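You operate a simulated robot arm through the tools that you are given. There is no shell and no other tool.

You run a simulated robot arm. Do the job below in one go: nothing can be reset, and whatever is moved stays where it is left.

## Task
Press both gaskets home, then clamp the pane flush with the orange bar.
Fine: swing bar and gauge arm across; tighten the orange knob till the arm shows 0.0.

The check looks at the end state, three seconds after you hand in, the way a careful person would. Anything else that was tipped, shoved, dropped, spilled or broken makes it a failure.

## Robot
A 7-joint arm with a two-finger parallel gripper on a trunk, on a base that drives. Base frame: it is fixed to the floor where the robot stands at the start and does not move with it; the origin is under the middle of the robot, x ahead of it, y to its left, z up; the surface under the hand at the start is at about z = 0.901. Readings come in m, rad, newtons and seconds.
Its first joint turns from -2.897 to 2.897 rad. Places, roughly: black gasket [0.5, -0.1, 0.9]; blue bar [0.8, -0.3, 0.9]; blue knob [0.8, -0.4, 1]; blue pane (20x15x6 cm) [0.7, 0.4, 0.9]; clear pane (20x15x1 cm) [0.6, -0.1, 0.9]; gauge arm [0.5, 0.1, 0.9]; green pane (20x15x6 cm) [0.5, 0.4, 0.9]; grey gasket [0.8, -0.1, 0.9]; orange bar [0.8, 0.1, 0.9]; orange knob [0.8, 0.1, 1]; red pad [0.5, -0.2, 0.9]; yellow pad [0.8, -0.2, 0.9]. Payload 1.57 kg.
The TCP is the grasp point between the finger pads, 0.03 m short of the fingertips. In the tool frame z runs along the fingers and y along their closing line. Largest opening 0.08 m; finger width 0.017, thickness 0.012; the body of the gripper, 0.04 by 0.082 m, starts 0.08 m behind the TCP.
Orientation is that of the tool frame in the base frame, as a unit quaternion [w, x, y, z]. With the fingers straight down and closing along the base's y, the tool's x points along the base's -x, its y along +y and its z along -z.

## Interface
- The arm moves only by the tool apply_moves. Its argument "increments" is a list of rows, each a list of 7 numbers: the shift along the base's x, y, z in cm, then the turn, a rotation vector about the base's x, y, z in rad, then the finger opening in cm, from 0 to 8. In form: [[tx, ty, tz, wx, wy, wz, gripper], ...]. A call has 1 to 20 rows; each row is the pose to reach, as a shift and turn from the pose commanded when the call began. Rows are played at 5 a second. More than 0.05 m and 0.15 rad between two rows, or a gripper value outside its range, and nothing of the call is played. A pose out of reach is approached as far as the arm can. The call stops where the force on the tool passes 90 N (or 10 N more than at its start, if that is more) or the arm is blocked; 0.2 s more then pass. Each finger travels about 0.153 m/s and halts on what it meets, pressing with about 34 N; the grip force reading is that of the motor and also rises with nothing between the fingers. The clock runs only during rows and for 0.2 s after the last one: add rows that repeat a pose to give the fingers time. The reply holds the time, the measured pose of the TCP, the force on the tool along the base axes, the opening and the grip force, in the units named above and with some noise, with the torque about the TCP (base axes, N m) and any sound that the robot's microphone picked up, and new pictures: "show" is both (left out), scene, wrist or none.
- Cameras (640 x 400 px; columns grow to the right, rows downward): "scene" is now at [-0.0079, 0.1994, 1.3888]; the picture's right is [0.11, -0.99, 0.00], its down [-0.38, -0.04, -0.92] and it looks along [0.92, 0.10, -0.39] (base axes); focal length 256 px, centre (320, 200). "wrist" rides on the gripper at [0.072, -0.007, -0.122] in the tool frame; the picture's right is [0.09, 1.00, 0.00], its down [-0.84, 0.08, -0.54] and it looks along [-0.54, 0.05, 0.84] (tool axes); focal length 238 px, centre (320, 200). There is no depth. A picture from a camera that has moved, and an enlarged one, comes with that camera's place and axes in the base frame and with its lens.
- drive_base(legs): drives the robot by 1 to 6 legs, each [ahead, left, turn to the left] in m, m and rad, along the robot's own axes; the way and the turn of a leg run together, so that a leg with both is an arc; at most 1.5 m and 3.142 rad a leg. The arm and the cameras ride along, it lands a little off, and it stops where it bumps. It gives what a move gives, and a new picture of the scene camera.
- head_to(pan, tilt): turns the head with the scene camera to pan (to the left, within 2.496 rad either way) and tilt (down, from -0.506 to 1.204), counted from straight ahead of the robot. It gives what a move gives, and a new picture of the scene camera.
- inspect(camera, box): a new picture of the part [left, top, right, bottom] of that camera's present view, enlarged. No time passes.
- finish_job(): hands the job in; it is judged then, once.

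Places have to be worked out from the pictures, the camera data and where the tool is seen. Open the gripper and draw the arm clear of the work before you hand the job in, unless the task says otherwise.

The tools are called after "Request:" as a command line: name --pt "numbers of a row" for each row, then --argument value for the rest, lists and objects as JSON in quotes. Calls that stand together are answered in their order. apply_moves: Moves the arm, as the interface text tells. Its arguments: {"type":"object","properties":{"increments":{"type":"array"},"show":{"type":"string","enum":["both","scene","wrist","none"]}},"required":["increments"]} The other tools are called the same way: drive_base (legs) drives the base; head_to (pan, tilt) turns the head that bears the scene camera; inspect (camera, box) takes an enlarged picture of a part of a camera's view; finish_job () hands the job in.

At the start:

```text
clock: 0.0
eef_pos: [0.6212, 0.0851, 1.2354]
orientation: [0.0, 0.0, 1.0, 0.0]
ft_force: [0.6, -1.6, -0.7]
wrist_torque: [0.02, 0.02, 0.01]
finger_gap: 0.0799
grip_force: 0.2
robot x, y, heading: [-0.0013, 0.0015, -0.001]
head pan, tilt: [0.106, 0.396]
```

scene: 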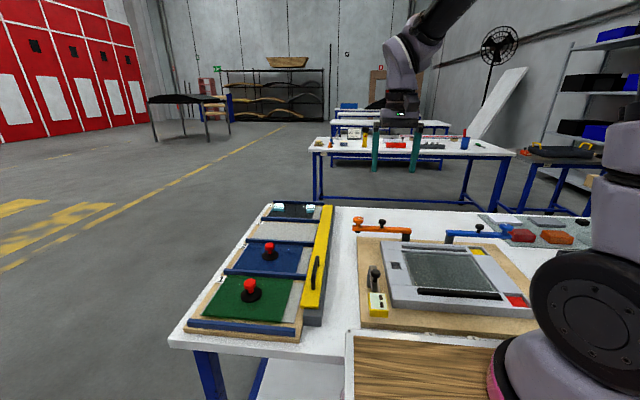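
wrist: 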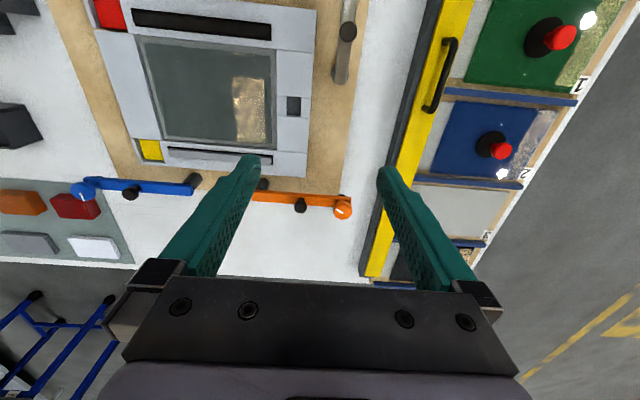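

I start by looking closer at the fixture in both cameras to make out the gaskets, bars, knobs and gauge arm.

Request:
inspect --camera "scene" --box '[340, 200, 560, 340]'

Request:
inspect --camera "wrist" --box '[60, 0, 380, 200]'

Request:
inspect --camera "wrist" --box '[0, 120, 400, 300]'

Request:
inspect --camera "scene" --box '[160, 190, 350, 350]'

```text
2.86 times, centred on (450, 270) of scene
camera zoom: at [-0.0079, 0.1994, 1.3888], right [0.11, -0.99, 0.0], down [-0.38, -0.04, -0.92], along [0.92, 0.1, -0.39], focal length 730 px, centre (-51, 0)
```

zoom: 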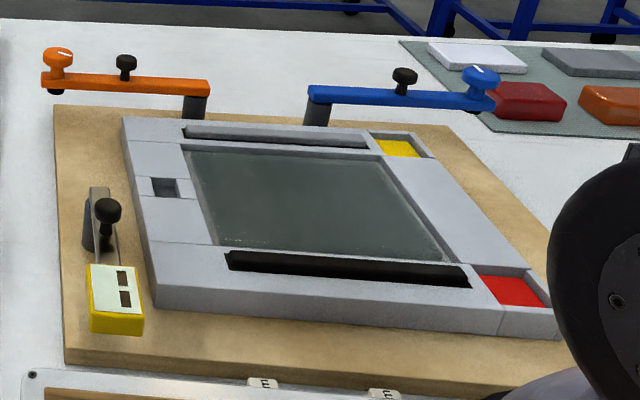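

```text
2.00 times, centred on (220, 100) of wrist
camera zoom: at [0.5505, 0.078, 1.3582], right [-0.09, 1.0, 0.0], down [0.84, 0.08, 0.54], along [0.54, 0.05, -0.84], focal length 477 px, centre (520, 400)
```

zoom: 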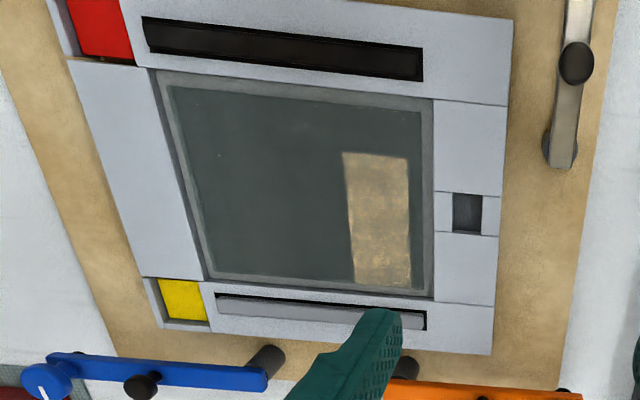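

```text
1.60 times, centred on (200, 210) of wrist
camera zoom: at [0.5505, 0.078, 1.3582], right [-0.09, 1.0, 0.0], down [0.84, 0.08, 0.54], along [0.54, 0.05, -0.84], focal length 381 px, centre (512, 184)
```

zoom: 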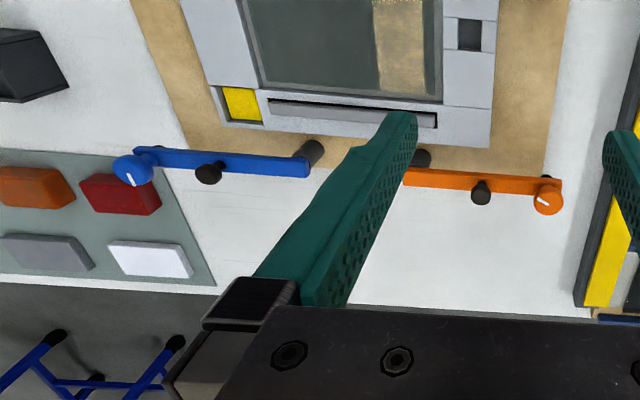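

```text
2.50 times, centred on (255, 270) of scene
camera zoom: at [-0.0079, 0.1994, 1.3888], right [0.11, -0.99, 0.0], down [-0.38, -0.04, -0.92], along [0.92, 0.1, -0.39], focal length 639 px, centre (482, 25)
```

zoom: 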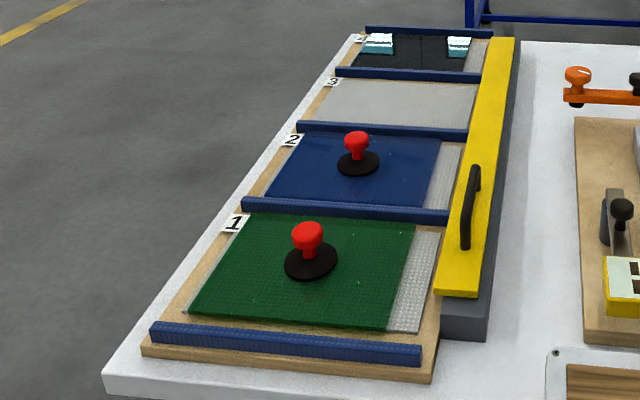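

The clear pane already sits in the frame, with the gaskets at its near (black) and far (grey) edges. The orange bar pivots at about (0.78, -0.01) and the gauge arm at about (0.58, 0.11). I move over the frame for a closer look before touching anything.

Request:
apply_moves --pt "-3 -4 -2 0 0 0 4" --pt "-6 -8 -4 0 0 0 0" --pt "-9 -12 -6 0 0 0 0" --pt "-10 -15 -8 0 0 0 0" --pt "-10 -17 -9 0 0 0 0" --pt "-10 -17 -9 0 0 0 0"

Request:
head_to --pan -0.2 --tilt 0.65

```text
refused: row 1 steps farther than a row can; nothing moved
```

```text
clock: 0.8
eef_pos: [0.6223, 0.085, 1.2353]
orientation: [-0.001, 0.0, 1.0, -0.001]
ft_force: [-0.1, 0.0, -1.2]
wrist_torque: [0.0, 0.01, 0.01]
finger_gap: 0.0801
grip_force: 0.0
robot x, y, heading: [0.0011, -0.0034, 0.002]
head pan, tilt: [-0.201, 0.649]
camera scene: at [-0.0149, 0.1723, 1.3661], right [-0.2, -0.98, 0.0], down [-0.59, 0.12, -0.8], along [0.78, -0.16, -0.6], focal length 256 px, centre (320, 200)
```

scene: 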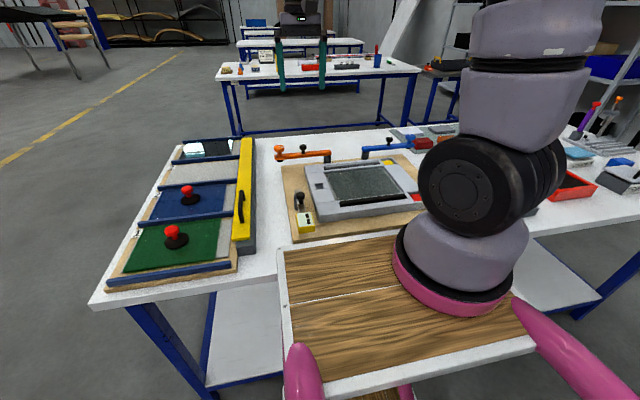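

The first move was refused because its step was too large, so I repeat it with smaller steps.

Request:
apply_moves --pt "-2 -3 -2 0 0 0 4" --pt "-4 -6 -4 0 0 0 0" --pt "-6 -9 -6 0 0 0 0" --pt "-8 -12 -8 0 0 0 0" --pt "-10 -15 -9 0 0 0 0" --pt "-10 -17 -9 0 0 0 0" --pt "-10 -17 -9 0 0 0 0"

Request:
head_to --pan -0.1 --tilt 0.5

```text
clock: 2.4
eef_pos: [0.5222, -0.0847, 1.1473]
orientation: [0.0, 0.0, 1.0, 0.0]
ft_force: [0.4, -0.2, 0.5]
wrist_torque: [-0.04, 0.0, -0.03]
finger_gap: 0.0
grip_force: 21.4
robot x, y, heading: [0.0011, 0.0021, -0.005]
head pan, tilt: [-0.201, 0.649]
camera scene: at [-0.015, 0.1723, 1.366], right [-0.2, -0.98, 0.0], down [-0.59, 0.12, -0.8], along [0.78, -0.16, -0.6], focal length 256 px, centre (320, 200)
camera wrist: at [0.451, -0.0927, 1.2699], right [-0.09, 1.0, 0.0], down [0.84, 0.08, 0.54], along [0.54, 0.05, -0.84], focal length 238 px, centre (320, 200)
```

scene: 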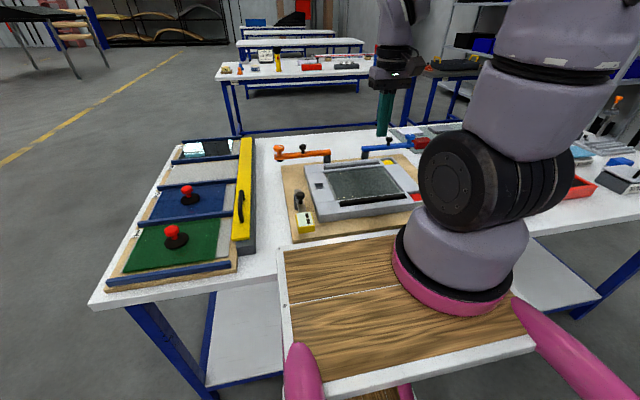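
wrist: 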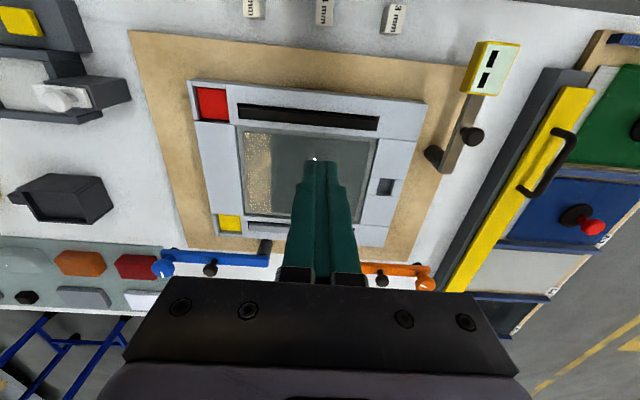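

```text
clock: 3.1
eef_pos: [0.5227, -0.0846, 1.1469]
orientation: [0.0, 0.0, 1.0, 0.0]
ft_force: [0.4, -0.1, -0.1]
wrist_torque: [0.0, 0.0, 0.03]
finger_gap: 0.0
grip_force: 21.4
robot x, y, heading: [-0.0007, 0.0047, -0.002]
head pan, tilt: [-0.099, 0.499]
camera scene: at [-0.0095, 0.1805, 1.3794], right [-0.1, -0.99, 0.0], down [-0.48, 0.05, -0.88], along [0.87, -0.09, -0.48], focal length 256 px, centre (320, 200)
```

scene: 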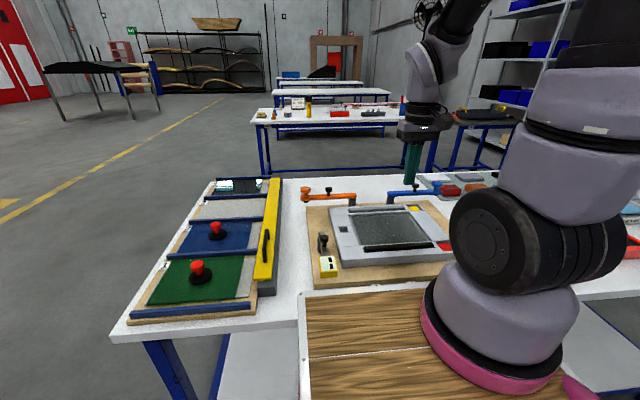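

The fingers are closed and the whole frame is visible from above. I enlarge the gaskets, gauge arm and bar.

Request:
inspect --camera "wrist" --box '[170, 60, 450, 260]'

Request:
inspect --camera "wrist" --box '[400, 20, 540, 200]'

Request:
inspect --camera "scene" --box '[290, 170, 460, 295]'

Request:
inspect --camera "wrist" --box '[220, 0, 420, 60]'

```text
2.00 times, centred on (310, 160) of wrist
camera zoom: at [0.4511, -0.0925, 1.2699], right [-0.09, 1.0, 0.0], down [0.84, 0.08, 0.54], along [0.54, 0.05, -0.84], focal length 477 px, centre (340, 280)
```

zoom: 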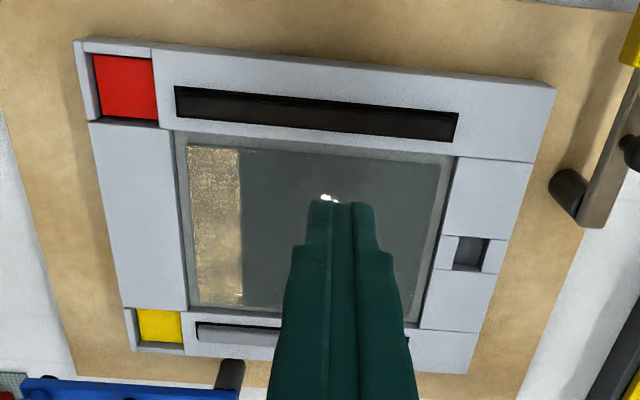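

```text
2.22 times, centred on (470, 110) of wrist
camera zoom: at [0.4511, -0.0925, 1.2699], right [-0.09, 1.0, 0.0], down [0.84, 0.08, 0.54], along [0.54, 0.05, -0.84], focal length 530 px, centre (-13, 400)
```

zoom: 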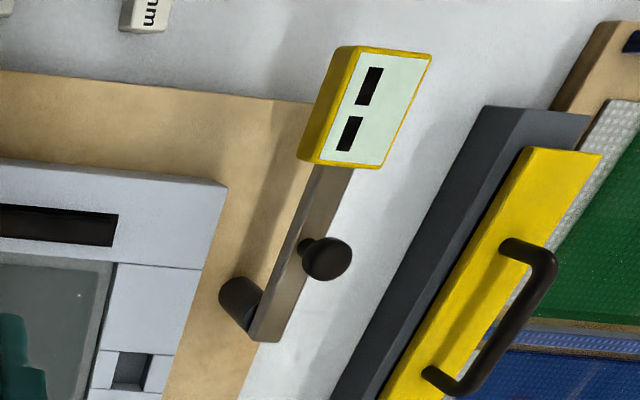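

```text
3.20 times, centred on (375, 232) of scene
camera zoom: at [-0.0095, 0.1805, 1.3794], right [-0.1, -0.99, 0.0], down [-0.48, 0.05, -0.88], along [0.87, -0.09, -0.48], focal length 818 px, centre (144, 96)
```

zoom: 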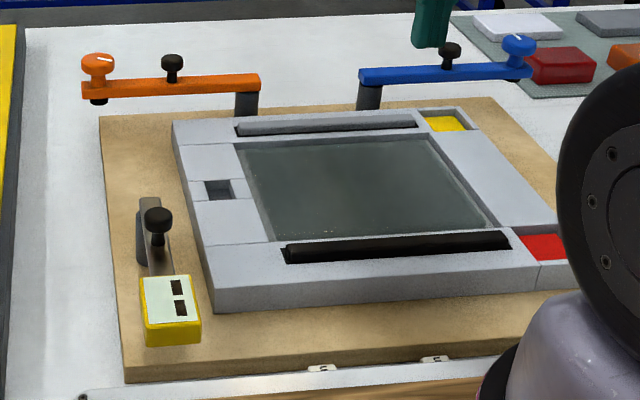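

```text
3.20 times, centred on (320, 30) of wrist
camera zoom: at [0.4511, -0.0925, 1.2699], right [-0.09, 1.0, 0.0], down [0.84, 0.08, 0.54], along [0.54, 0.05, -0.84], focal length 763 px, centre (320, 744)
```

zoom: 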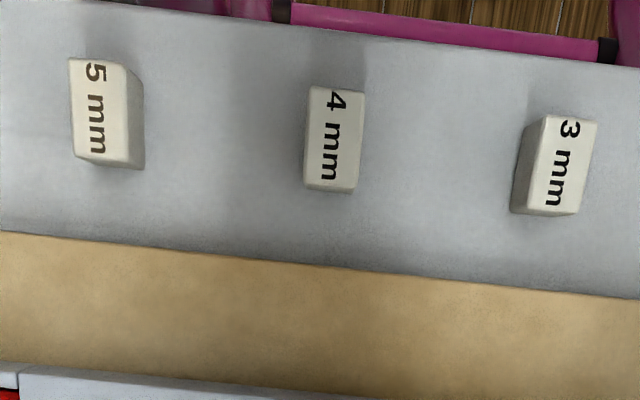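

The frame lies square to the base axes, with its top at about z 0.915–0.935. The black gasket is near x 0.535 and the grey one near x 0.745, both running along y from about -0.2 to 0. I lower the closed fingertips above the left part of the black gasket and line up from there.

Request:
apply_moves --pt "0.5 0 -4 0 0 0 0" --pt "1 0 -8 0 0 0 0" --pt "1.2 -1 -12 0 0 0 0" --pt "1.2 -1.5 -15 0 0 0 0" --pt "1.2 -1.5 -15 0 0 0 0"

Request:
inspect --camera "wrist" --box '[170, 60, 470, 260]'

Request:
inspect --camera "scene" --box '[290, 170, 460, 295]'

```text
clock: 4.3
eef_pos: [0.5342, -0.0993, 0.9959]
orientation: [0.001, 0.0, 1.0, 0.0]
ft_force: [-0.1, 0.2, 0.6]
wrist_torque: [0.0, -0.02, -0.01]
finger_gap: 0.0
grip_force: 21.2
robot x, y, heading: [-0.0023, -0.0028, -0.004]
head pan, tilt: [-0.099, 0.499]
camera scene: at [-0.0096, 0.1805, 1.3794], right [-0.1, -1.0, 0.0], down [-0.48, 0.05, -0.88], along [0.87, -0.09, -0.48], focal length 256 px, centre (320, 200)
camera wrist: at [0.4632, -0.107, 1.1189], right [-0.09, 1.0, 0.0], down [0.84, 0.08, 0.54], along [0.54, 0.05, -0.84], focal length 238 px, centre (320, 200)
```

scene: 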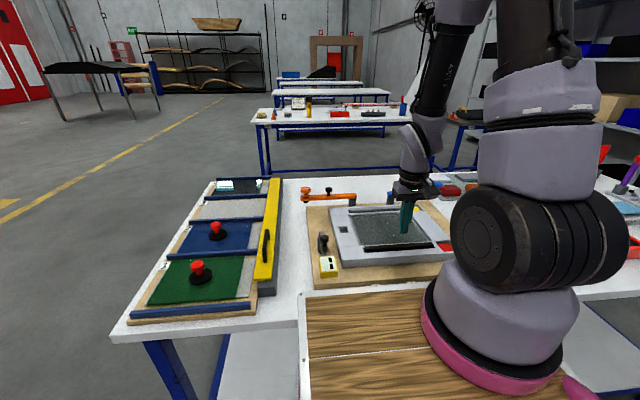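
wrist: 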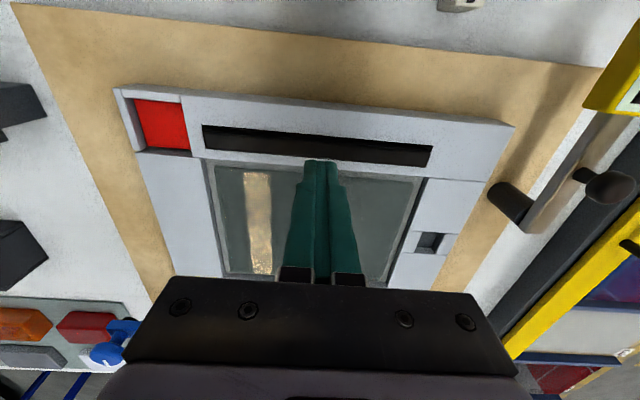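

```text
2.00 times, centred on (320, 160) of wrist
camera zoom: at [0.4632, -0.107, 1.1189], right [-0.09, 1.0, 0.0], down [0.84, 0.08, 0.54], along [0.54, 0.05, -0.84], focal length 477 px, centre (320, 280)
```

zoom: 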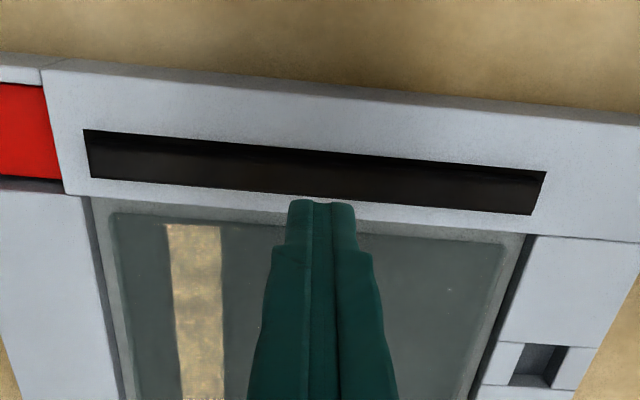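

```text
3.20 times, centred on (375, 232) of scene
camera zoom: at [-0.0096, 0.1805, 1.3794], right [-0.1, -1.0, 0.0], down [-0.48, 0.05, -0.88], along [0.87, -0.09, -0.48], focal length 818 px, centre (144, 96)
```

zoom: 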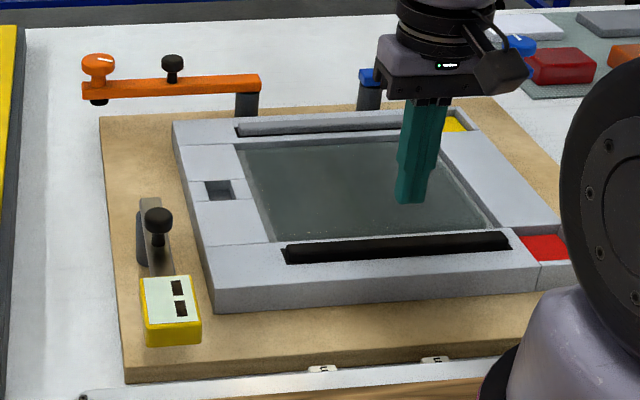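

The two views triangulate the frame top at about z 0.92 and the black gasket line at x ≈ 0.537, with y running from -0.20 to 0. I lower onto its middle in small steps and watch the force.

Request:
apply_moves --pt "0.3 0 -2 0 0 0 0" --pt "0.3 0 -3.5 0 0 0 0" --pt "0.3 0 -4 0 0 0 0" --pt "0.3 0 -4.3 0 0 0 0" --pt "0.3 0 -4.3 0 0 0 0"

Request:
inspect --camera "wrist" --box '[170, 100, 470, 280]'

Request:
inspect --camera "scene" --box '[330, 190, 460, 285]'

```text
clock: 5.5
eef_pos: [0.5368, -0.0999, 0.9524]
orientation: [0.0, 0.0, 1.0, 0.0]
ft_force: [0.3, 0.2, -0.2]
wrist_torque: [-0.02, -0.01, 0.01]
finger_gap: 0.0
grip_force: 21.7
robot x, y, heading: [0.0018, 0.0004, 0.0]
head pan, tilt: [-0.099, 0.499]
camera scene: at [-0.0095, 0.1805, 1.3794], right [-0.1, -1.0, 0.0], down [-0.48, 0.05, -0.88], along [0.87, -0.09, -0.48], focal length 256 px, centre (320, 200)
camera wrist: at [0.4654, -0.1072, 1.0758], right [-0.09, 1.0, 0.0], down [0.84, 0.08, 0.54], along [0.54, 0.05, -0.84], focal length 238 px, centre (320, 200)
```

scene: 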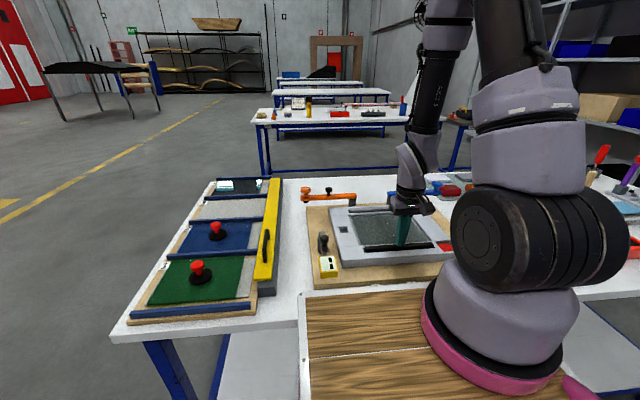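
wrist: 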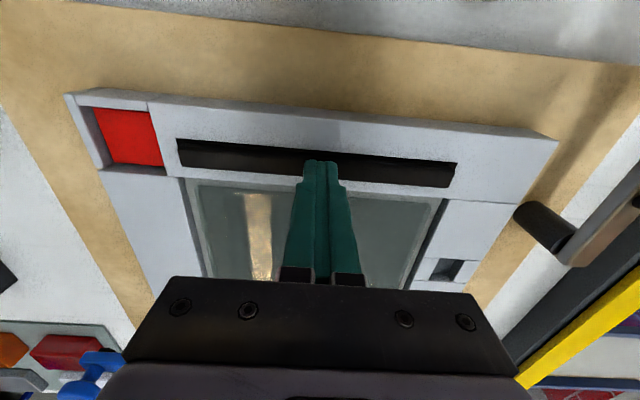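

```text
2.13 times, centred on (320, 190) of wrist
camera zoom: at [0.4654, -0.1072, 1.0758], right [-0.09, 1.0, 0.0], down [0.84, 0.08, 0.54], along [0.54, 0.05, -0.84], focal length 508 px, centre (320, 221)
```

zoom: 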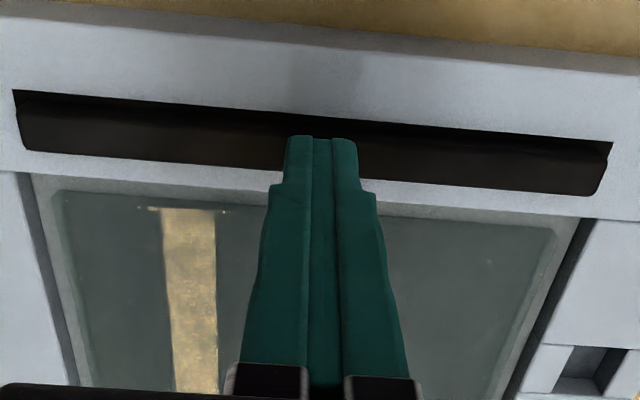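

```text
4.21 times, centred on (395, 238) of scene
camera zoom: at [-0.0095, 0.1805, 1.3794], right [-0.1, -1.0, 0.0], down [-0.48, 0.05, -0.88], along [0.87, -0.09, -0.48], focal length 1076 px, centre (4, 42)
```

zoom: 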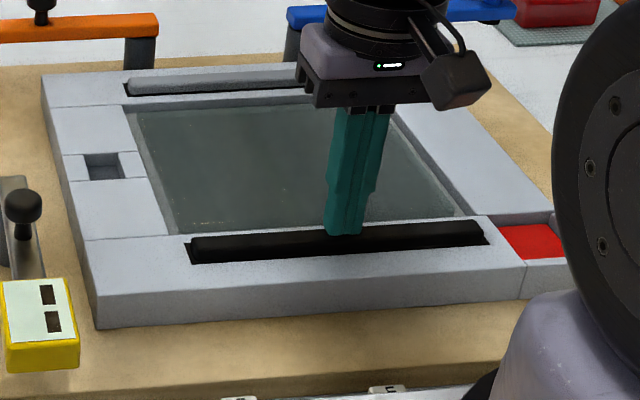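

The tip is at about z 0.922 and nothing has been touched yet. It is lined up over the gasket, which stands proud of its slot, so I continue down in small steps.

Request:
apply_moves --pt "0 0 -0.3 0 0 0 0" --pt "0 0 -0.6 0 0 0 0" --pt "0 0 -0.6 0 0 0 0" --show "none"

```text
clock: 6.3
eef_pos: [0.5356, -0.0999, 0.9479]
orientation: [0.0, -0.001, 1.0, 0.0]
ft_force: [-0.3, -0.8, 0.3]
wrist_torque: [-0.01, 0.03, -0.03]
finger_gap: 0.0
grip_force: 21.2
robot x, y, heading: [-0.0016, 0.0015, -0.001]
head pan, tilt: [-0.099, 0.499]
```

Request:
apply_moves --pt "0 0 -0.2 0 0 0 0" --pt "0 0 -0.4 0 0 0 0" --pt "0 0 -0.6 0 0 0 0" --pt "0 0 -0.6 0 0 0 0"

Request:
inspect --camera "wrist" --box '[170, 100, 470, 280]'

Request:
inspect --camera "scene" --box '[330, 190, 460, 285]'

```text
clock: 7.3
eef_pos: [0.5362, -0.099, 0.9415]
orientation: [0.001, 0.0, 1.0, 0.0]
ft_force: [2.5, -0.5, 20.0]
wrist_torque: [-0.01, -0.12, -0.14]
finger_gap: 0.0
grip_force: 20.8
robot x, y, heading: [0.0013, 0.0029, 0.0]
head pan, tilt: [-0.099, 0.499]
camera scene: at [-0.0099, 0.1806, 1.3794], right [-0.1, -1.0, 0.0], down [-0.48, 0.05, -0.88], along [0.87, -0.09, -0.48], focal length 256 px, centre (320, 200)
camera wrist: at [0.4651, -0.1067, 1.0644], right [-0.09, 1.0, 0.0], down [0.84, 0.08, 0.54], along [0.54, 0.05, -0.84], focal length 238 px, centre (320, 200)
```

scene: 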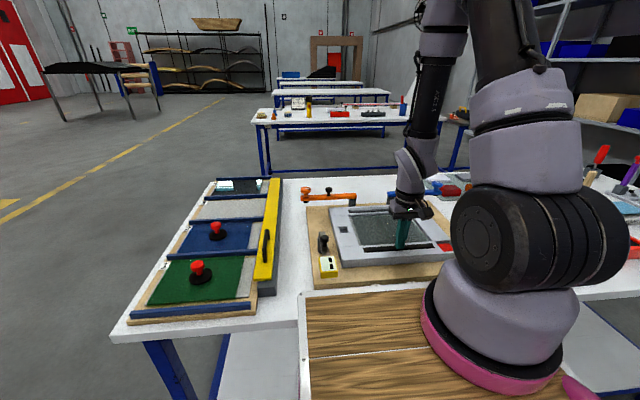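
wrist: 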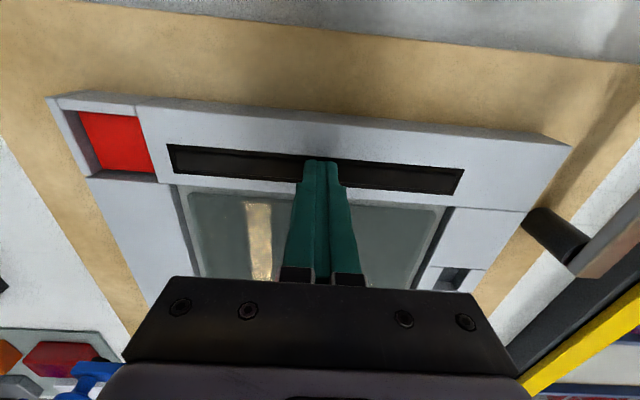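

```text
2.13 times, centred on (320, 190) of wrist
camera zoom: at [0.4651, -0.1067, 1.0644], right [-0.09, 1.0, 0.0], down [0.84, 0.08, 0.54], along [0.54, 0.05, -0.84], focal length 508 px, centre (320, 221)
```

zoom: 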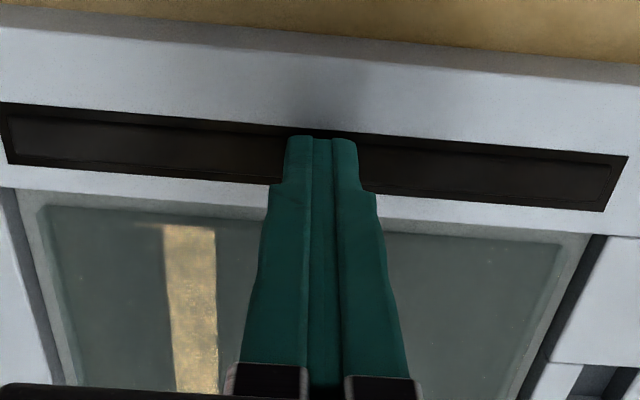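

```text
4.21 times, centred on (395, 238) of scene
camera zoom: at [-0.0099, 0.1806, 1.3794], right [-0.1, -1.0, 0.0], down [-0.48, 0.05, -0.88], along [0.87, -0.09, -0.48], focal length 1076 px, centre (4, 42)
```

zoom: 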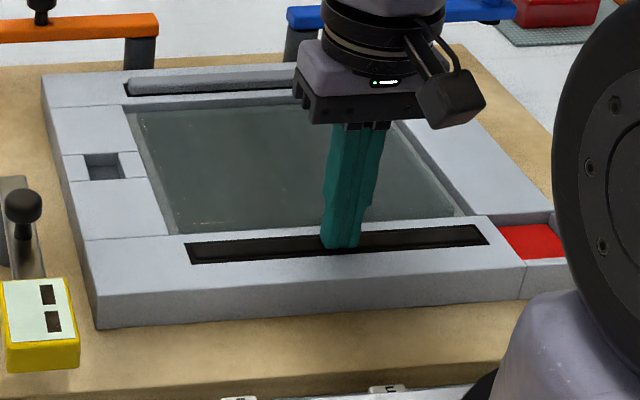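

The black gasket has gone down about flush under 20 N. I press a little further to see whether it has bottomed.

Request:
apply_moves --pt "0 0 -0.2 0 0 0 0" --pt "0 0 -0.4 0 0 0 0" --pt "0 0 -0.4 0 0 0 0"

Request:
inspect --camera "wrist" --box '[170, 100, 470, 280]'

```text
clock: 7.9
eef_pos: [0.5365, -0.1001, 0.941]
orientation: [0.003, 0.001, 1.0, 0.0]
ft_force: [-11.1, 0.0, 52.9]
wrist_torque: [-0.02, 0.34, 0.05]
finger_gap: 0.0001
grip_force: 21.2
robot x, y, heading: [-0.0005, 0.0034, -0.0]
head pan, tilt: [-0.099, 0.499]
stopped in row 2: the force on the tool passed its limit at 105 N (the readings are from after the stop); the commanded pose is now the measured one
camera scene: at [-0.0112, 0.1808, 1.3794], right [-0.1, -1.0, 0.0], down [-0.48, 0.05, -0.88], along [0.87, -0.09, -0.48], focal length 256 px, centre (320, 200)
camera wrist: at [0.4645, -0.1066, 1.0625], right [-0.09, 1.0, 0.0], down [0.83, 0.08, 0.55], along [0.54, 0.05, -0.84], focal length 238 px, centre (320, 200)
```

scene: 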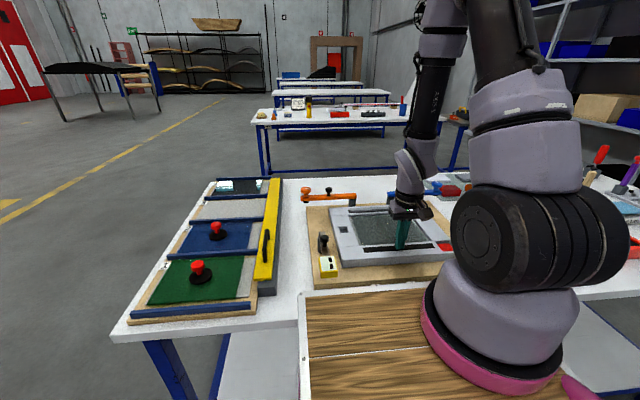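
wrist: 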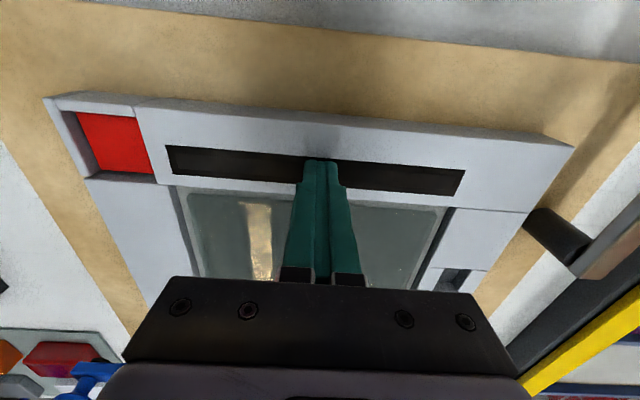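

```text
2.13 times, centred on (320, 190) of wrist
camera zoom: at [0.4645, -0.1066, 1.0625], right [-0.09, 1.0, 0.0], down [0.83, 0.08, 0.55], along [0.54, 0.05, -0.84], focal length 508 px, centre (320, 221)
```

zoom: 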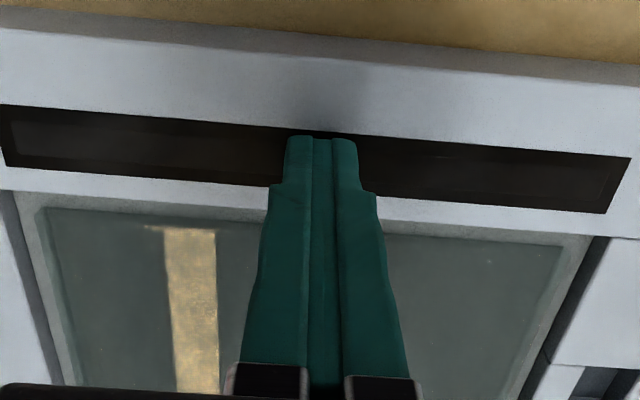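

It has bottomed: the force is stiff at tip z ≈ 0.911. I lift off and check that it stays down along its whole length.

Request:
apply_moves --pt "0 0 2 0 0 0 0" --pt "0 0 5 0 0 0 0" --pt "-1 0 9 0 0 0 0" --pt "-1 0 9 0 0 0 0"

Request:
inspect --camera "wrist" --box '[170, 80, 470, 260]'

Request:
inspect --camera "scene" --box '[330, 190, 460, 285]'

```text
clock: 8.9
eef_pos: [0.53, -0.101, 1.0285]
orientation: [0.001, 0.0, 1.0, 0.001]
ft_force: [-0.1, -0.2, 0.9]
wrist_torque: [-0.01, 0.0, -0.03]
finger_gap: 0.0
grip_force: 20.9
out of reach, approached as far as the arm can: row 3
robot x, y, heading: [0.0029, -0.0008, 0.0]
head pan, tilt: [-0.099, 0.499]
camera scene: at [-0.0093, 0.1805, 1.3794], right [-0.1, -1.0, 0.0], down [-0.48, 0.05, -0.88], along [0.87, -0.09, -0.48], focal length 256 px, centre (320, 200)
camera wrist: at [0.4589, -0.1082, 1.1512], right [-0.09, 1.0, 0.0], down [0.84, 0.08, 0.54], along [0.54, 0.05, -0.84], focal length 238 px, centre (320, 200)
```

scene: 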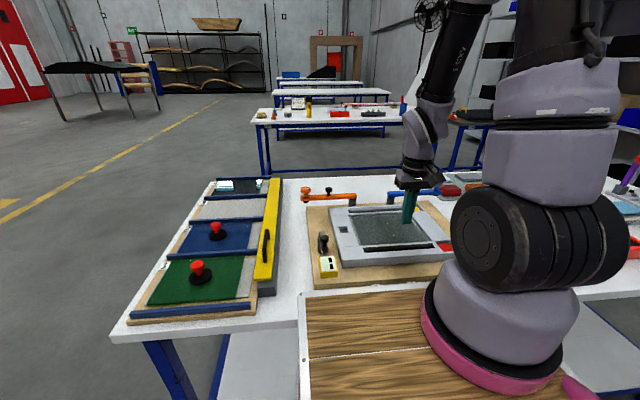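
wrist: 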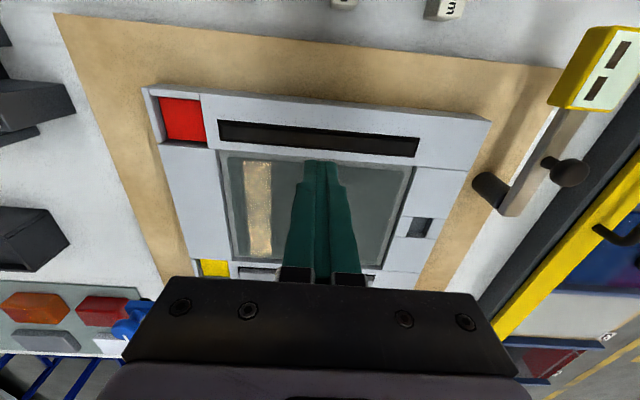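

```text
2.13 times, centred on (320, 170) of wrist
camera zoom: at [0.4589, -0.1082, 1.1512], right [-0.09, 1.0, 0.0], down [0.84, 0.08, 0.54], along [0.54, 0.05, -0.84], focal length 508 px, centre (320, 264)
```

zoom: 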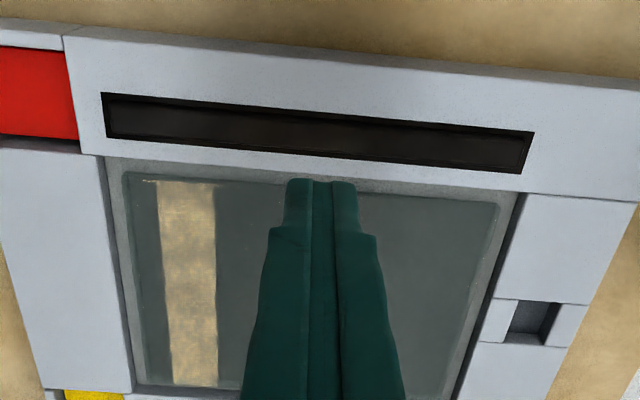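

```text
4.21 times, centred on (395, 238) of scene
camera zoom: at [-0.0093, 0.1805, 1.3794], right [-0.1, -1.0, 0.0], down [-0.48, 0.05, -0.88], along [0.87, -0.09, -0.48], focal length 1076 px, centre (4, 42)
```

zoom: 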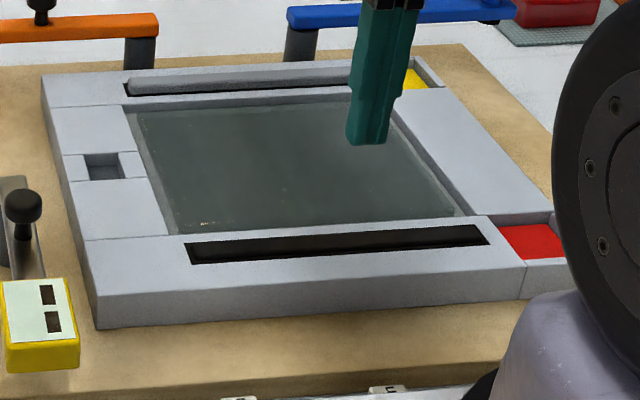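

The black gasket is home and even. I go to the grey one at x ≈ 0.746, y ≈ -0.1, staying above it first.

Request:
apply_moves --pt "4 0 0 0 0 0 0" --pt "8 0 0 0 0 0 0" --pt "12 0 0 0 0 0 0" --pt "16 0 0 0 0 0 0" --pt "20 0 0 0 0 0 0" --pt "21.6 0 -3 0 0 0 0" --pt "21.6 0 -7 0 0 0 0" --pt "21.6 0 -7 0 0 0 0"

Request:
inspect --camera "wrist" --box '[170, 80, 470, 260]'

Request:
inspect --camera "scene" --box '[330, 170, 460, 265]'

```text
clock: 10.7
eef_pos: [0.7446, -0.0991, 0.9595]
orientation: [0.002, 0.0, 1.0, -0.001]
ft_force: [-0.3, -0.2, -0.2]
wrist_torque: [0.0, -0.04, -0.03]
finger_gap: 0.0
grip_force: 21.6
robot x, y, heading: [-0.0007, 0.0031, 0.001]
head pan, tilt: [-0.099, 0.499]
camera scene: at [-0.0096, 0.1805, 1.3794], right [-0.1, -1.0, 0.0], down [-0.48, 0.05, -0.88], along [0.87, -0.09, -0.48], focal length 256 px, centre (320, 200)
camera wrist: at [0.6727, -0.1071, 1.0811], right [-0.09, 1.0, 0.0], down [0.83, 0.08, 0.55], along [0.54, 0.05, -0.84], focal length 238 px, centre (320, 200)
```

scene: 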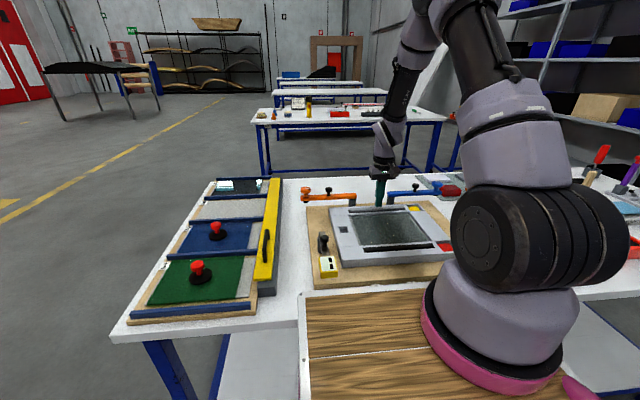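
wrist: 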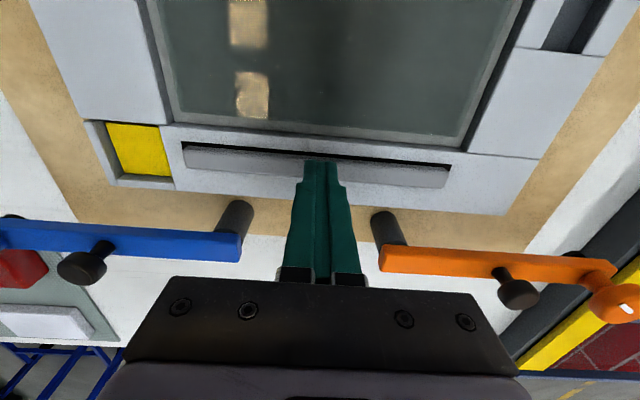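

```text
2.13 times, centred on (320, 170) of wrist
camera zoom: at [0.6727, -0.1071, 1.0811], right [-0.09, 1.0, 0.0], down [0.83, 0.08, 0.55], along [0.54, 0.05, -0.84], focal length 508 px, centre (320, 264)
```

zoom: 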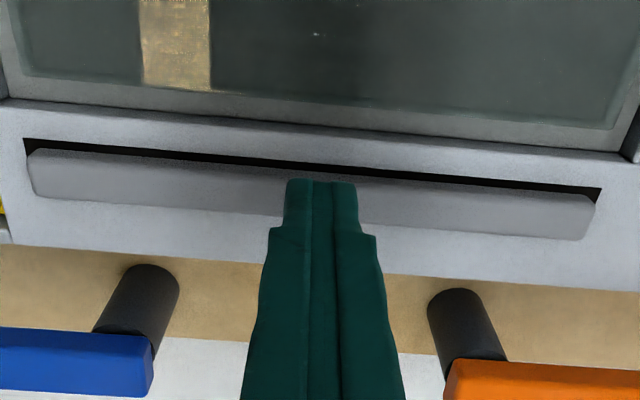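

```text
4.21 times, centred on (395, 218) of scene
camera zoom: at [-0.0096, 0.1805, 1.3794], right [-0.1, -1.0, 0.0], down [-0.48, 0.05, -0.88], along [0.87, -0.09, -0.48], focal length 1076 px, centre (4, 126)
```

zoom: 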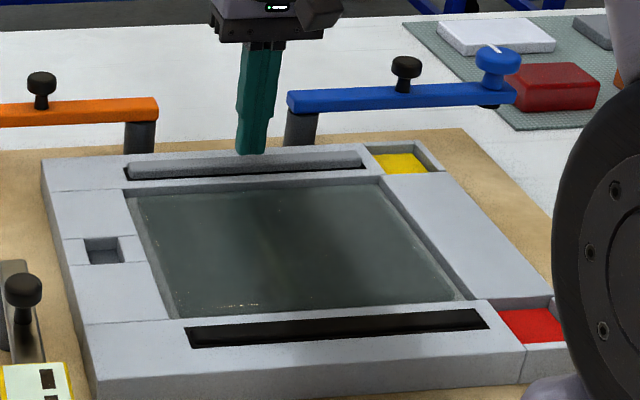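

Tip z is 0.93, just above the grey gasket. The slot centre works out at x ≈ 0.748, so I shift 3 mm ahead and press down.

Request:
apply_moves --pt "0.3 0 0 0 0 0 0" --pt "0.3 0 -0.5 0 0 0 0" --pt "0.3 0 -1 0 0 0 0" --pt "0.3 0 -1.4 0 0 0 0" --pt "0.3 0 -1.7 0 0 0 0" --pt "0.3 0 -1.9 0 0 0 0" --pt "0.3 0 -2.1 0 0 0 0"

Request:
inspect --camera "wrist" --box '[170, 80, 470, 260]'

```text
clock: 12.3
eef_pos: [0.7471, -0.1013, 0.9401]
orientation: [0.005, 0.0, 1.0, 0.0]
ft_force: [-12.0, 0.2, 50.6]
wrist_torque: [-0.01, 0.31, -0.04]
finger_gap: 0.0003
grip_force: 21.1
robot x, y, heading: [0.0002, 0.0013, -0.004]
head pan, tilt: [-0.099, 0.499]
camera scene: at [-0.0117, 0.1807, 1.3794], right [-0.1, -1.0, 0.0], down [-0.47, 0.05, -0.88], along [0.87, -0.09, -0.48], focal length 256 px, centre (320, 200)
camera wrist: at [0.6746, -0.1073, 1.0624], right [-0.09, 1.0, 0.0], down [0.83, 0.08, 0.55], along [0.55, 0.05, -0.84], focal length 238 px, centre (320, 200)
```

scene: 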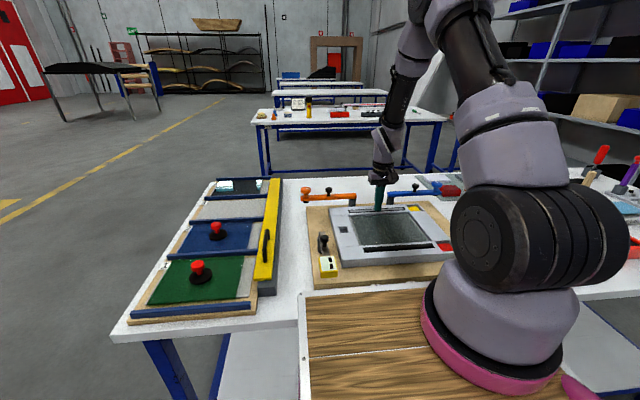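
wrist: 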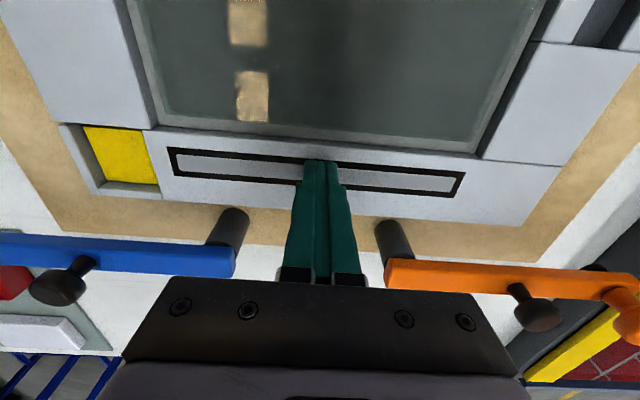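

```text
2.13 times, centred on (320, 170) of wrist
camera zoom: at [0.6746, -0.1073, 1.0624], right [-0.09, 1.0, 0.0], down [0.83, 0.08, 0.55], along [0.55, 0.05, -0.84], focal length 508 px, centre (320, 264)
```

zoom: 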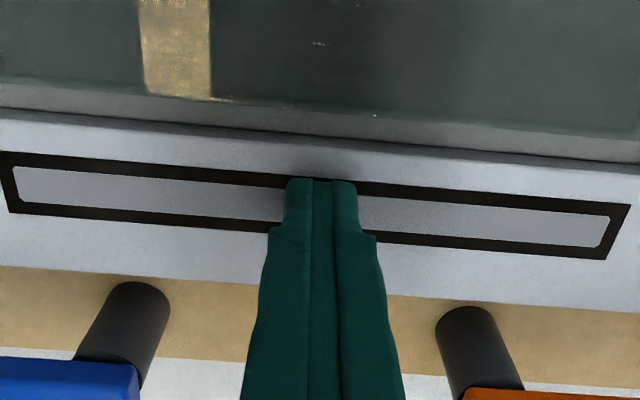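

The grey gasket is now seated too, at the same depth and stiff at 50 N. I lift off and move left and back to view both gaskets, the orange bar and the gauge arm.

Request:
apply_moves --pt "0 0 3 0 0 0 0" --pt "0 0 7 0 0 0 0" --pt "-2 3 10 0 0 0 0" --pt "-4 6 12 0 0 0 0" --pt "-6 9 14 0 0 0 0" --pt "-8 12 15 0 0 0 0" --pt "-9 15 15 0 0 0 0" --pt "-9 15 15 0 0 0 0"

Request:
inspect --camera "wrist" --box '[0, 80, 480, 290]'

Request:
inspect --camera "scene" --box '[295, 170, 455, 285]'

```text
clock: 14.1
eef_pos: [0.6559, 0.0495, 1.0866]
orientation: [0.002, 0.0, 1.0, 0.001]
ft_force: [0.2, 1.0, 0.4]
wrist_torque: [-0.01, 0.0, 0.01]
finger_gap: 0.0
grip_force: 21.2
robot x, y, heading: [-0.0016, 0.0002, -0.002]
head pan, tilt: [-0.099, 0.499]
camera scene: at [-0.0095, 0.1805, 1.3794], right [-0.1, -1.0, 0.0], down [-0.48, 0.05, -0.88], along [0.87, -0.09, -0.48], focal length 256 px, centre (320, 200)
camera wrist: at [0.5844, 0.0424, 1.2086], right [-0.09, 1.0, 0.0], down [0.83, 0.08, 0.55], along [0.54, 0.05, -0.84], focal length 238 px, centre (320, 200)
```

scene: 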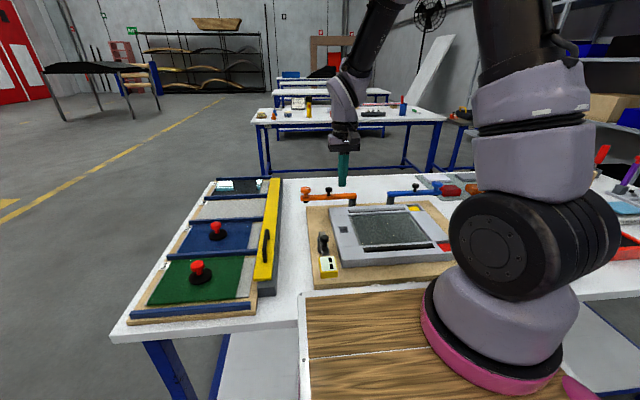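
wrist: 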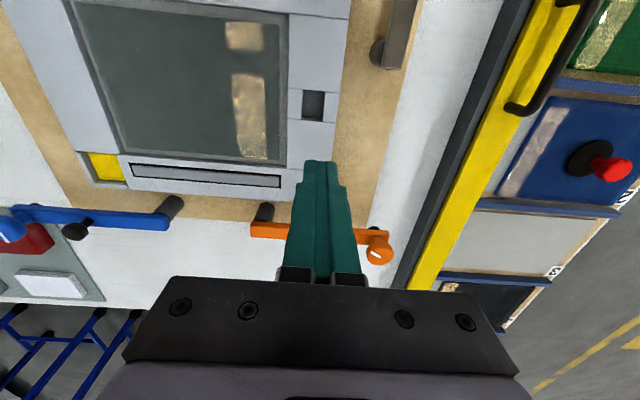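

```text
1.33 times, centred on (240, 185) of wrist
camera zoom: at [0.5844, 0.0424, 1.2086], right [-0.09, 1.0, 0.0], down [0.83, 0.08, 0.55], along [0.54, 0.05, -0.84], focal length 318 px, centre (427, 220)
```

zoom: 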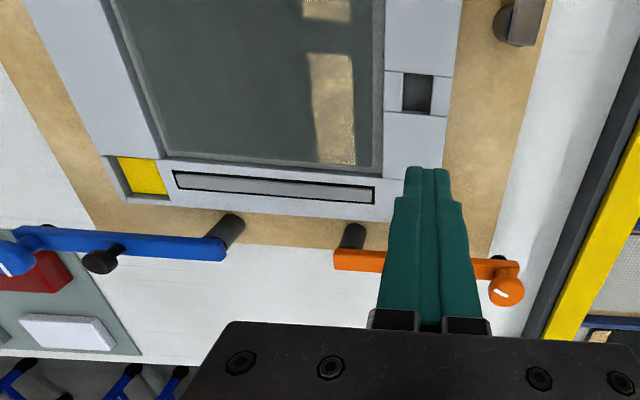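

```text
3.48 times, centred on (375, 228) of scene
camera zoom: at [-0.0095, 0.1805, 1.3794], right [-0.1, -1.0, 0.0], down [-0.48, 0.05, -0.88], along [0.87, -0.09, -0.48], focal length 889 px, centre (129, 104)
```

zoom: 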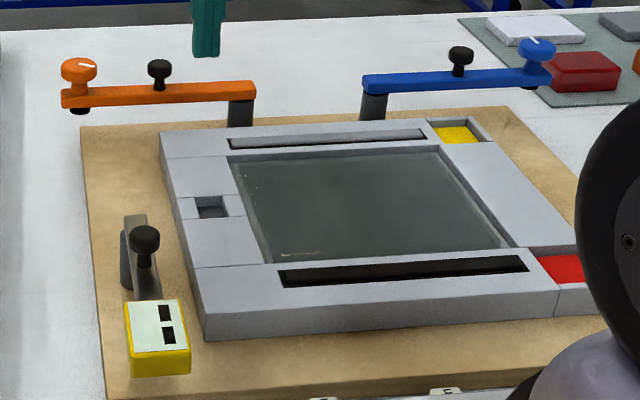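

Both gaskets stay down. The orange bar's pivot is at about (0.812, -0.013), its black handle at about (0.815, 0.067), and its orange knob at about (0.823, 0.15). I turn the hand -90° over the handle with the fingers open, so they close across the bar.

Request:
apply_moves --pt "1.5 0.2 0 0 0 -0.14 2" --pt "3 0.4 0 0 0 -0.28 4" --pt "4.5 0.6 0 0 0 -0.42 5" --pt "6 0.8 0 0 0 -0.56 6" --pt "7.5 1.0 0 0 0 -0.7 6" --pt "9 1.2 0 0 0 -0.84 6" --pt "10.5 1.4 0 0 0 -0.98 6" --pt "12 1.5 0 0 0 -1.12 6" --pt "13.5 1.6 0 0 0 -1.26 6" --pt "15 1.7 0 0 0 -1.4 6" --pt "15.9 1.7 0 0 0 -1.54 6" --pt "15.9 1.7 0 0 0 -1.57 6" --pt "15.9 1.7 0 0 0 -1.57 6"

Request:
inspect --camera "wrist" --box '[200, 60, 440, 260]'

Request:
inspect --camera "scene" --box '[285, 150, 425, 240]'

```text
clock: 16.9
eef_pos: [0.8158, 0.0686, 1.0881]
orientation: [0.001, 0.707, 0.708, -0.002]
ft_force: [-0.1, -0.1, 0.0]
wrist_torque: [0.03, -0.04, 0.02]
finger_gap: 0.0598
grip_force: 0.1
robot x, y, heading: [0.0029, 0.0008, 0.001]
head pan, tilt: [-0.099, 0.499]
camera scene: at [-0.0095, 0.1805, 1.3794], right [-0.1, -1.0, 0.0], down [-0.48, 0.05, -0.88], along [0.87, -0.09, -0.48], focal length 256 px, centre (320, 200)
camera wrist: at [0.8103, 0.1399, 1.2097], right [1.0, 0.09, 0.0], down [0.08, -0.83, 0.55], along [0.05, -0.54, -0.84], focal length 238 px, centre (320, 200)
```

scene: 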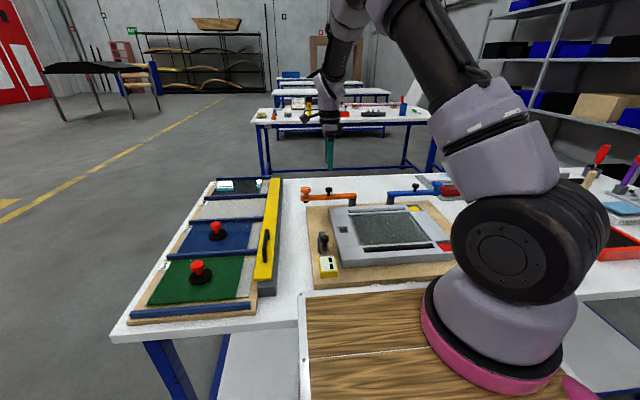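
wrist: 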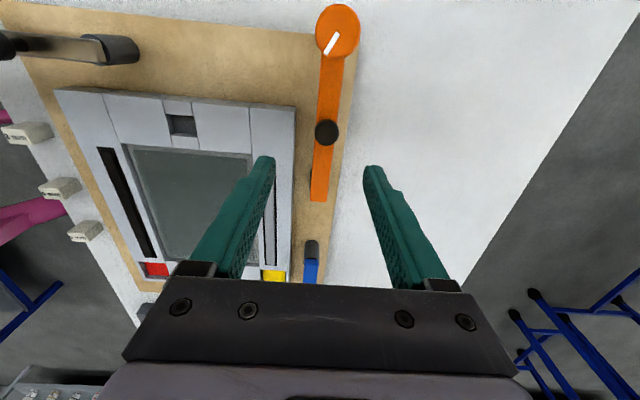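

```text
2.00 times, centred on (320, 160) of wrist
camera zoom: at [0.8103, 0.1399, 1.2097], right [1.0, 0.09, 0.0], down [0.08, -0.83, 0.55], along [0.05, -0.54, -0.84], focal length 477 px, centre (320, 280)
```

zoom: 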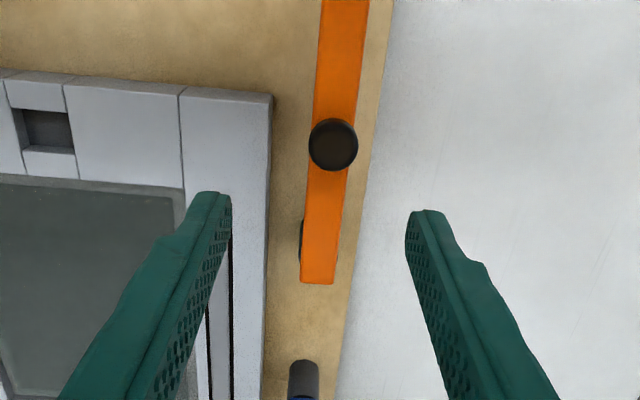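

```text
4.44 times, centred on (355, 195) of scene
camera zoom: at [-0.0095, 0.1805, 1.3794], right [-0.1, -1.0, 0.0], down [-0.48, 0.05, -0.88], along [0.87, -0.09, -0.48], focal length 1136 px, centre (164, 222)
```

zoom: 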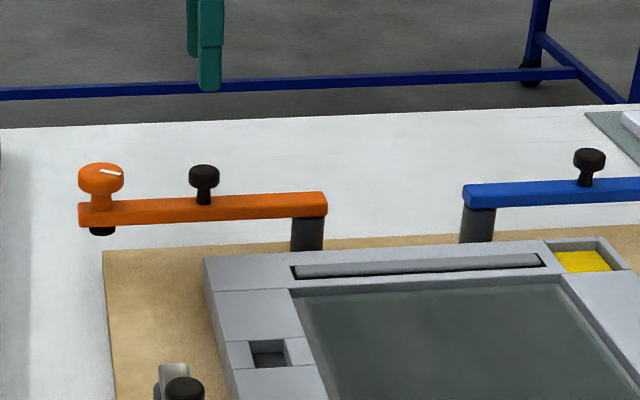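

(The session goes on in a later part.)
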